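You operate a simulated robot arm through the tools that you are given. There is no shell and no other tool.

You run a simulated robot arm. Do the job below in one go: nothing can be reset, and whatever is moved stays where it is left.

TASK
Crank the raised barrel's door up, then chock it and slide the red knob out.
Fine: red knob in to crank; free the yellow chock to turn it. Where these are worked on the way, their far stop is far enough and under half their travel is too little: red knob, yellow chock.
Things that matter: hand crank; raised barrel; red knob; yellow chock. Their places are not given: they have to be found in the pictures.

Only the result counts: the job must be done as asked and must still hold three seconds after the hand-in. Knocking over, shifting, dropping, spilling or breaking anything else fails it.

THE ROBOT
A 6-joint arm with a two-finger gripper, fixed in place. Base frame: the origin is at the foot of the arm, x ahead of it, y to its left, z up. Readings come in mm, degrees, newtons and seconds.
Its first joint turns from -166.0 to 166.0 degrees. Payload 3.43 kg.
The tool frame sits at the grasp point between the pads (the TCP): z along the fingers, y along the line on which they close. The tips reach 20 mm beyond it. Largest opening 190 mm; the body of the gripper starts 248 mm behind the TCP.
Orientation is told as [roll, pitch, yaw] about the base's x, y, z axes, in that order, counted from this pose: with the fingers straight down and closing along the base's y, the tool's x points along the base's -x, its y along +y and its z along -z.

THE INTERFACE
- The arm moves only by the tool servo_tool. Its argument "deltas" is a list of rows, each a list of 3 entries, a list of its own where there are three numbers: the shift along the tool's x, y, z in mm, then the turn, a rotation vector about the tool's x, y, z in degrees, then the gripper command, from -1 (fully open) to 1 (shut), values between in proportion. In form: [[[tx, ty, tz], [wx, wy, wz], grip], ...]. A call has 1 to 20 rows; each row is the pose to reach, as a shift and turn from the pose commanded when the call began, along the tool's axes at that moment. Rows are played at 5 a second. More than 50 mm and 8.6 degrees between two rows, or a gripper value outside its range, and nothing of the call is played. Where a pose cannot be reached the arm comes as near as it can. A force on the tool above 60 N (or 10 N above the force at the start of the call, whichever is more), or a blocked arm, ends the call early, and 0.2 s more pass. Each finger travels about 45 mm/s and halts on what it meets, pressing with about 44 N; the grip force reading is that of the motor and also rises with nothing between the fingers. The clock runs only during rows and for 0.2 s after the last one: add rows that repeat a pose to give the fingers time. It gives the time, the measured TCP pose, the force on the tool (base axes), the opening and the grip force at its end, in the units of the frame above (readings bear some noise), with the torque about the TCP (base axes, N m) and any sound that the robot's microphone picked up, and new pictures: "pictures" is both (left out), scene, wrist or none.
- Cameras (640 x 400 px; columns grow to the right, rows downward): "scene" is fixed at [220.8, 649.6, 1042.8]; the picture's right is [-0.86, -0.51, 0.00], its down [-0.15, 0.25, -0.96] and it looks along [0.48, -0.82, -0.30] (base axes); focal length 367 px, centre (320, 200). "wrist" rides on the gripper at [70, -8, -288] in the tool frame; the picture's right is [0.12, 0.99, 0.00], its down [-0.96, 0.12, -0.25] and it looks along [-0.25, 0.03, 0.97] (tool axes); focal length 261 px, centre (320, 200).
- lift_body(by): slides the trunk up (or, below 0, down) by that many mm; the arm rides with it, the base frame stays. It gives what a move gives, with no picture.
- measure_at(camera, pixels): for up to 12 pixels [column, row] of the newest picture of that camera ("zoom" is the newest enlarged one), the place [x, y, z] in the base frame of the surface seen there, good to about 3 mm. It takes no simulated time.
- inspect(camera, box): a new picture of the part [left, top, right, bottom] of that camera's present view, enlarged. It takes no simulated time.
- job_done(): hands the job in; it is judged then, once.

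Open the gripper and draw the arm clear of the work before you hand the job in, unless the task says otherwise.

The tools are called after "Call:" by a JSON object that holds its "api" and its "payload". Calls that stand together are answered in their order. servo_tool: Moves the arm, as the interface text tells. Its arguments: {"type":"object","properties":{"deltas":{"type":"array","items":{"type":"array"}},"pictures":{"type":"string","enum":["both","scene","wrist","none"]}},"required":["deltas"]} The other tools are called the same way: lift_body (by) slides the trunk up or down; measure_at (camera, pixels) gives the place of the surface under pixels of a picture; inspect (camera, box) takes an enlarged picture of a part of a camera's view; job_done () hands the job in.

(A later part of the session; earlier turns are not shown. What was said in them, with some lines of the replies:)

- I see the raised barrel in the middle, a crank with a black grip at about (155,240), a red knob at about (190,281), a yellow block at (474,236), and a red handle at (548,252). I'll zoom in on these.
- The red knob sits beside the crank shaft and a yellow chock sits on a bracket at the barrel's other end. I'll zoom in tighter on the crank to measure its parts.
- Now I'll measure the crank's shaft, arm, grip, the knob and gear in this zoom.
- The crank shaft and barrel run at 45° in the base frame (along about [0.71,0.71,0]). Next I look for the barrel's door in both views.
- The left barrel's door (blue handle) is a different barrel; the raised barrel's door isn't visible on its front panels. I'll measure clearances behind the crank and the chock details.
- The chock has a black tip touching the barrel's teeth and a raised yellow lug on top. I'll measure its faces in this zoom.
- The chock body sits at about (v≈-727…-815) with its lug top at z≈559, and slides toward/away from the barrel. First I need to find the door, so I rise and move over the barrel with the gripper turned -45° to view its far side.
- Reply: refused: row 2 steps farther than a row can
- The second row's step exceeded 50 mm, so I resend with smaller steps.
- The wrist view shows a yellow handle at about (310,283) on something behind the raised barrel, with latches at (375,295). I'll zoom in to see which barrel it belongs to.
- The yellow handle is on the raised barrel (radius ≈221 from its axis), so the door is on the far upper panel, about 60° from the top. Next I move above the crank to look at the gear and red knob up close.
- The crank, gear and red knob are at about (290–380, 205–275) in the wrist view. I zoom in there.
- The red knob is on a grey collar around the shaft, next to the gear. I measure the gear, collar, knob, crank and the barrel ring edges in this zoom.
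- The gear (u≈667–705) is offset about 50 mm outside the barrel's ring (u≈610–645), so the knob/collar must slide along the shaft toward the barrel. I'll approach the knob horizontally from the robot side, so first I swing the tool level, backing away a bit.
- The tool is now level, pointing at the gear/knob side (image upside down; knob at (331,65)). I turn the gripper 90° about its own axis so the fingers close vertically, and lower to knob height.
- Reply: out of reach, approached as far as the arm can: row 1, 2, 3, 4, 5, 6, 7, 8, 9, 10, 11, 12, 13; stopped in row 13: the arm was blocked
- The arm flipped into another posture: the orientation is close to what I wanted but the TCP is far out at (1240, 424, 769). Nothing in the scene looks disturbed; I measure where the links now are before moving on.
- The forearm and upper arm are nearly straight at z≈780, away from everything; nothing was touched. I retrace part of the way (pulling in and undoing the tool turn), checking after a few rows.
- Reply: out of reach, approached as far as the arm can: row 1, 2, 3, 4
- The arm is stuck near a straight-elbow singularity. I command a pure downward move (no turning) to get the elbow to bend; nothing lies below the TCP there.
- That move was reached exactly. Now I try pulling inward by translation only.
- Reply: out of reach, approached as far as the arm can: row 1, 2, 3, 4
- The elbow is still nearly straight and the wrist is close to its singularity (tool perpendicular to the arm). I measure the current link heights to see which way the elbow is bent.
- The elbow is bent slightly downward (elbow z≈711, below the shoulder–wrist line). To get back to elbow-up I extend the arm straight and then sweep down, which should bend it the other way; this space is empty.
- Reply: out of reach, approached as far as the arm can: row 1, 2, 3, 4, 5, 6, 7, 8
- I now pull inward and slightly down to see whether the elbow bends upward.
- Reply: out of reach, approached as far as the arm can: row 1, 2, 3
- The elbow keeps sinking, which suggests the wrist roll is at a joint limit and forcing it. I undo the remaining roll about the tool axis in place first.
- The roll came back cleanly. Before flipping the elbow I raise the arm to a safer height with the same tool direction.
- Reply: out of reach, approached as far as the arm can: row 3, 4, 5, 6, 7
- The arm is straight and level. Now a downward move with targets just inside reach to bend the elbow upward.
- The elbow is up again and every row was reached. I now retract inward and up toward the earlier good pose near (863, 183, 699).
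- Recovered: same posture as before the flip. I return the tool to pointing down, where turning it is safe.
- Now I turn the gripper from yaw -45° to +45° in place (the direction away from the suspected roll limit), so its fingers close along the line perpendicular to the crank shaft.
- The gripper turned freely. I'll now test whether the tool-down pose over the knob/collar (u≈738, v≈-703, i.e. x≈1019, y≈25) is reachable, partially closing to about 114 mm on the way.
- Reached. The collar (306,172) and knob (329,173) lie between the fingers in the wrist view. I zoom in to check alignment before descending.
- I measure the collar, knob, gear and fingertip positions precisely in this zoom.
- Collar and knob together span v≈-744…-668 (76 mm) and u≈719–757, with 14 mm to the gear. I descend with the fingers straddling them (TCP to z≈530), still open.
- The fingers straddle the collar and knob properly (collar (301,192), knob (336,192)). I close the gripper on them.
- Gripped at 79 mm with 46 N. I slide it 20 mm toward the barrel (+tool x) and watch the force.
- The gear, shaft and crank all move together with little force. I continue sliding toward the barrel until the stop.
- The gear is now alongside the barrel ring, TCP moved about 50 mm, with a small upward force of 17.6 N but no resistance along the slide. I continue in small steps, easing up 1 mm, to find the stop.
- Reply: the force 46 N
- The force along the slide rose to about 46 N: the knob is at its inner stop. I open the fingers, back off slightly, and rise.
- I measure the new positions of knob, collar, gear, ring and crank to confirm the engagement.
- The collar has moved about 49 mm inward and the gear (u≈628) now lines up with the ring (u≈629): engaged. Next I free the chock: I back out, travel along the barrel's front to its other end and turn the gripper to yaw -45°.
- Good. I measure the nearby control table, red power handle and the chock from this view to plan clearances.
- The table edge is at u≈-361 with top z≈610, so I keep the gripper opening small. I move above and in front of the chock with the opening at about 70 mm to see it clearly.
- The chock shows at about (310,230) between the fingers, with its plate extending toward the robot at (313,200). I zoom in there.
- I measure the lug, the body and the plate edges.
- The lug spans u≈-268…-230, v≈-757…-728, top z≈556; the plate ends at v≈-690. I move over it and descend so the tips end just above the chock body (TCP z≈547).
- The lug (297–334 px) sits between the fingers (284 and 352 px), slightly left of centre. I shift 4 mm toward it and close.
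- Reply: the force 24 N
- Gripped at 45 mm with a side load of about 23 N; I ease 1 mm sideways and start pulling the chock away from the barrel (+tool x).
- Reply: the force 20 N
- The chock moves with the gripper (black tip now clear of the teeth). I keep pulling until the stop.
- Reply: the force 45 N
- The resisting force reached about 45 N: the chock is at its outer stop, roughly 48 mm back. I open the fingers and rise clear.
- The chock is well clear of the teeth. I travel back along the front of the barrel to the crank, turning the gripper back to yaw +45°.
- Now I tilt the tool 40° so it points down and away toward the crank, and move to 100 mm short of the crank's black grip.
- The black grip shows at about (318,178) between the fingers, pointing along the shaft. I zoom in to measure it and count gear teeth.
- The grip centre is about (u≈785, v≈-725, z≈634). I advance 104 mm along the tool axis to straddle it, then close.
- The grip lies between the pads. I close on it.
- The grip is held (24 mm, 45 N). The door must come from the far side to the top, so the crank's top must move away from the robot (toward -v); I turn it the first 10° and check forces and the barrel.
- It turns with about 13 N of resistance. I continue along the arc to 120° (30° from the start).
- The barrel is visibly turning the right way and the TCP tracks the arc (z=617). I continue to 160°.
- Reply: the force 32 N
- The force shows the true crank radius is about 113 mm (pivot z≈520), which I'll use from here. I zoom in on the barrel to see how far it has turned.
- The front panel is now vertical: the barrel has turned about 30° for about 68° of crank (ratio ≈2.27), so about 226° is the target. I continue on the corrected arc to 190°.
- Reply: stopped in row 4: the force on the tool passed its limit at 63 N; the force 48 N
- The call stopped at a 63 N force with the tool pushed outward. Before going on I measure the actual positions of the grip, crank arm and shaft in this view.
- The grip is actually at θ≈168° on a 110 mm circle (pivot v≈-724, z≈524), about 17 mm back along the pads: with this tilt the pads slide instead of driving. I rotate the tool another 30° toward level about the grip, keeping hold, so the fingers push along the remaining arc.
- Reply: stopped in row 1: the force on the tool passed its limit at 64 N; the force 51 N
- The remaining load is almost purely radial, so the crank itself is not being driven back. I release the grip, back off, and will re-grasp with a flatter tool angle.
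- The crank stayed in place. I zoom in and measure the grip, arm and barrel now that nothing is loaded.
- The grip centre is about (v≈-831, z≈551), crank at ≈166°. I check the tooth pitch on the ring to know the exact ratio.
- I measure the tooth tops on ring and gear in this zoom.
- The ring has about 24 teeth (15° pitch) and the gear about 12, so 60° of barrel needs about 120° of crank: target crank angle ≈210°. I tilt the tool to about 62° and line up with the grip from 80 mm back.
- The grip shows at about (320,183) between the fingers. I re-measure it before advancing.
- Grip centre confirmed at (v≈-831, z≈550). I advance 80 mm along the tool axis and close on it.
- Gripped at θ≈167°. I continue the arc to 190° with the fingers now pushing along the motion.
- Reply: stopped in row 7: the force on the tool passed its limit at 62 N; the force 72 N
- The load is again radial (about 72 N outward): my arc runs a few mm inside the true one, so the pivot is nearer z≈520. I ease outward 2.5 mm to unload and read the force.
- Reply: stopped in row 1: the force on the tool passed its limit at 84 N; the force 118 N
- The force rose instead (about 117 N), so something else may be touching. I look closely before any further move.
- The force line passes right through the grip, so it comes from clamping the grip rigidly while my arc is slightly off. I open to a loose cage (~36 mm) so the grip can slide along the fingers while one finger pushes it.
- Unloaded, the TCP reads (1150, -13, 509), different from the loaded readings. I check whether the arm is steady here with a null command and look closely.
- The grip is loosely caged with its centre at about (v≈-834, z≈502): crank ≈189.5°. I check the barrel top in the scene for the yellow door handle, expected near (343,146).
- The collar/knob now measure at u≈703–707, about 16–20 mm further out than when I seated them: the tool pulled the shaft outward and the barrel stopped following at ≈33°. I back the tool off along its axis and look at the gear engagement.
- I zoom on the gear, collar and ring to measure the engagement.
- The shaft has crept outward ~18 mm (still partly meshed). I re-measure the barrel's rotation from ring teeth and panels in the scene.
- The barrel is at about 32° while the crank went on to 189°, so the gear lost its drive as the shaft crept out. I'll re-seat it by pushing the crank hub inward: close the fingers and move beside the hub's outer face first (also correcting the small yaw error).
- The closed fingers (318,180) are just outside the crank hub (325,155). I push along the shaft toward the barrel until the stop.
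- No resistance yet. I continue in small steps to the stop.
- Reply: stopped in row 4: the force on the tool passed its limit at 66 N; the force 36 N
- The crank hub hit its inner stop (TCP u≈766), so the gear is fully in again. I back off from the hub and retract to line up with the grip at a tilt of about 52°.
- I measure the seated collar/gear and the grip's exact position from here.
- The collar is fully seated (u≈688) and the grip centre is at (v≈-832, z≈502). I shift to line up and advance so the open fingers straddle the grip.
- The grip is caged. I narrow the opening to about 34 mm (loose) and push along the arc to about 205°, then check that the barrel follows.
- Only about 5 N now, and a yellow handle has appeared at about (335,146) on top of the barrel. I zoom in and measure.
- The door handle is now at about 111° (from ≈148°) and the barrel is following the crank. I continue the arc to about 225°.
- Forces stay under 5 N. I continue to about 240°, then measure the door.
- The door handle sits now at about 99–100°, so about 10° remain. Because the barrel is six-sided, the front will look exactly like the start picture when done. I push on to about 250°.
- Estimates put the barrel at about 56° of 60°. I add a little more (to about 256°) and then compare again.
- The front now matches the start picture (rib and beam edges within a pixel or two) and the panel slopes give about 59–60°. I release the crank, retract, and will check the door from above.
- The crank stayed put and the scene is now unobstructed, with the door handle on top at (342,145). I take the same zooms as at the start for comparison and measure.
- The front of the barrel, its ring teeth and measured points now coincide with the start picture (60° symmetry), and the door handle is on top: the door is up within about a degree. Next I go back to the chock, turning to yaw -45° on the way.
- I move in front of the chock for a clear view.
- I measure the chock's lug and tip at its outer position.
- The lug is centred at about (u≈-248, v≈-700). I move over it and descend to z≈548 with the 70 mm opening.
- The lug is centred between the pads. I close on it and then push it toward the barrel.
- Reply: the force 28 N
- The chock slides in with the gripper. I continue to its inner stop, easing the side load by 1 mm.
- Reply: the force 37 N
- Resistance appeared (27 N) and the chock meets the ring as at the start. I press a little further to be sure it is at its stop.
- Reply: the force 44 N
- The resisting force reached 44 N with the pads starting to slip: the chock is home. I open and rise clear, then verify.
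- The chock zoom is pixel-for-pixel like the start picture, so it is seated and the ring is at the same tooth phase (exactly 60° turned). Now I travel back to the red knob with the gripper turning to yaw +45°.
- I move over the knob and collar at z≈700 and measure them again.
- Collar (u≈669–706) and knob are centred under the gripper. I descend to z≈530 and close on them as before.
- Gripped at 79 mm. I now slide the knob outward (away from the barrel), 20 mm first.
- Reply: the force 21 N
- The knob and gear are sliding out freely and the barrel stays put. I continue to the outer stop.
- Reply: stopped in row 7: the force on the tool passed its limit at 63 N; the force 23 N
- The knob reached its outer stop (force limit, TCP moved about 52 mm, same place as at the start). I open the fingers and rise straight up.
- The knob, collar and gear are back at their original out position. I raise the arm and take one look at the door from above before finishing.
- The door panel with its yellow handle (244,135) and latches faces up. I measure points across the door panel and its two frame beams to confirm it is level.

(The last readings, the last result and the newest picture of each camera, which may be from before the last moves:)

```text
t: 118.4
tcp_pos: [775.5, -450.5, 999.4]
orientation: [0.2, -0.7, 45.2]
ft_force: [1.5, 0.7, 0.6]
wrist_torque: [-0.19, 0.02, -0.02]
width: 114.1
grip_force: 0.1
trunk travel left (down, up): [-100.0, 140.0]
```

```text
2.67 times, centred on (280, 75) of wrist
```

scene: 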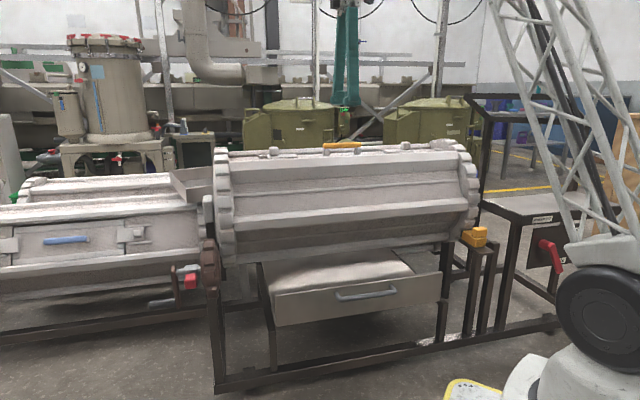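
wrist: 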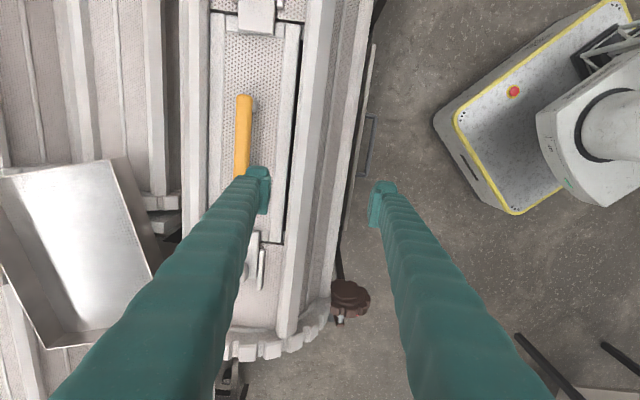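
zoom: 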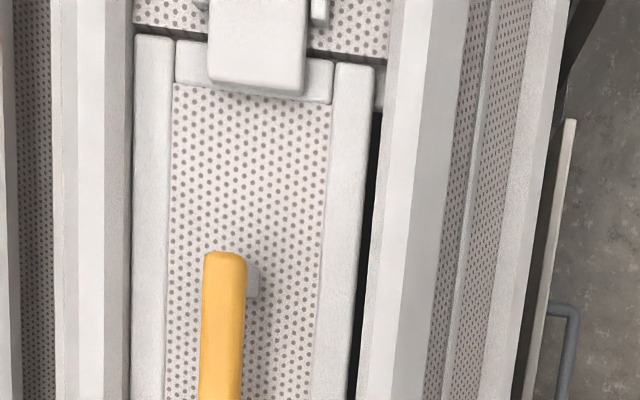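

The door panel reads z≈789 at every point across its width: it is level, facing up. I now open the gripper fully and draw the arm back clear of the machine.

Call:
{"api": "servo_tool", "payload": {"deltas": [[[0, 45, 0], [0, 0, 0], -0.6], [[0, 90, 0], [0, 0, 0], -1], [[0, 135, 0], [0, 0, 0], -1], [[0, 180, 0], [0, 0, 0], -1], [[0, 225, 0], [0, 0, 0], -1], [[0, 265, 0], [0, 0, 0], -1], [[0, 265, 0], [0, 0, 0], -1]], "pictures": "both"}}

```text
t: 120.0
tcp_pos: [586.5, -263.8, 995.0]
orientation: [0.2, -0.7, 45.1]
ft_force: [0.5, -0.1, -0.4]
wrist_torque: [0.01, -0.01, 0.01]
width: 189.9
grip_force: 0.1
trunk travel left (down, up): [-100.0, 140.0]
```

scene: 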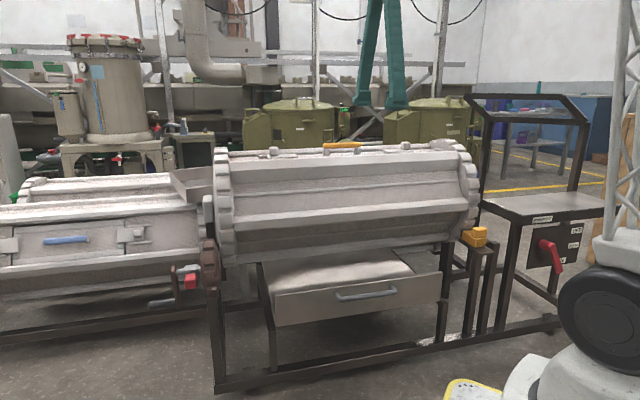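
wrist: 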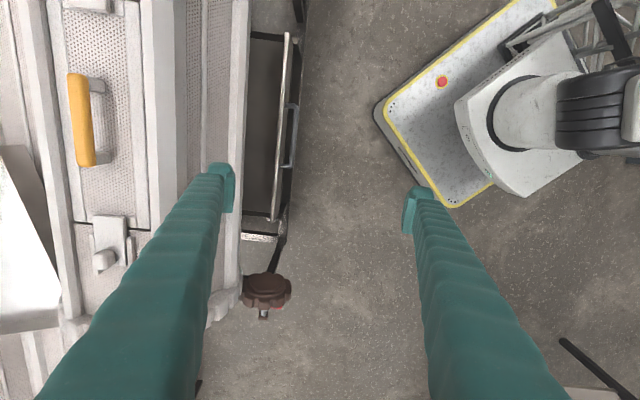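

The arm is clear and the gripper is open. The door is level on top, the chock is seated, and the red knob is out. I hand the job in.

Call:
{"api": "job_done", "payload": {}}

```text
The job is handed in.
```

I cranked the raised barrel's door to the top, chocked the barrel, and slid the red knob back out. The job is handed in, but I don't have the judge's result.

- **Door:** it faces straight up. Points across the door panel all read about z = 789 mm, so it is level.
- **Yellow chock:** pushed in to its stop against the barrel's teeth. In the pictures it sits exactly where it started.
- **Red knob:** pulled out to its outer stop, about 52 mm, with the gear clear of the barrel's teeth.
- **Crank:** left hanging near the bottom of its turn.
- **Arm:** gripper open and drawn back from the machine.

There were two problems along the way:

- **Arm flip:** early on, while I was turning the gripper, the arm flipped into an awkward stretched posture. I brought it back without touching anything.
- **Knob slipped out:** while I was cranking, my grip pulled the knob about 18 mm outward and the barrel stopped following. I pushed the knob back in to its stop and finished the turn with a looser hold.

In the last pictures nothing else looks moved or knocked over.
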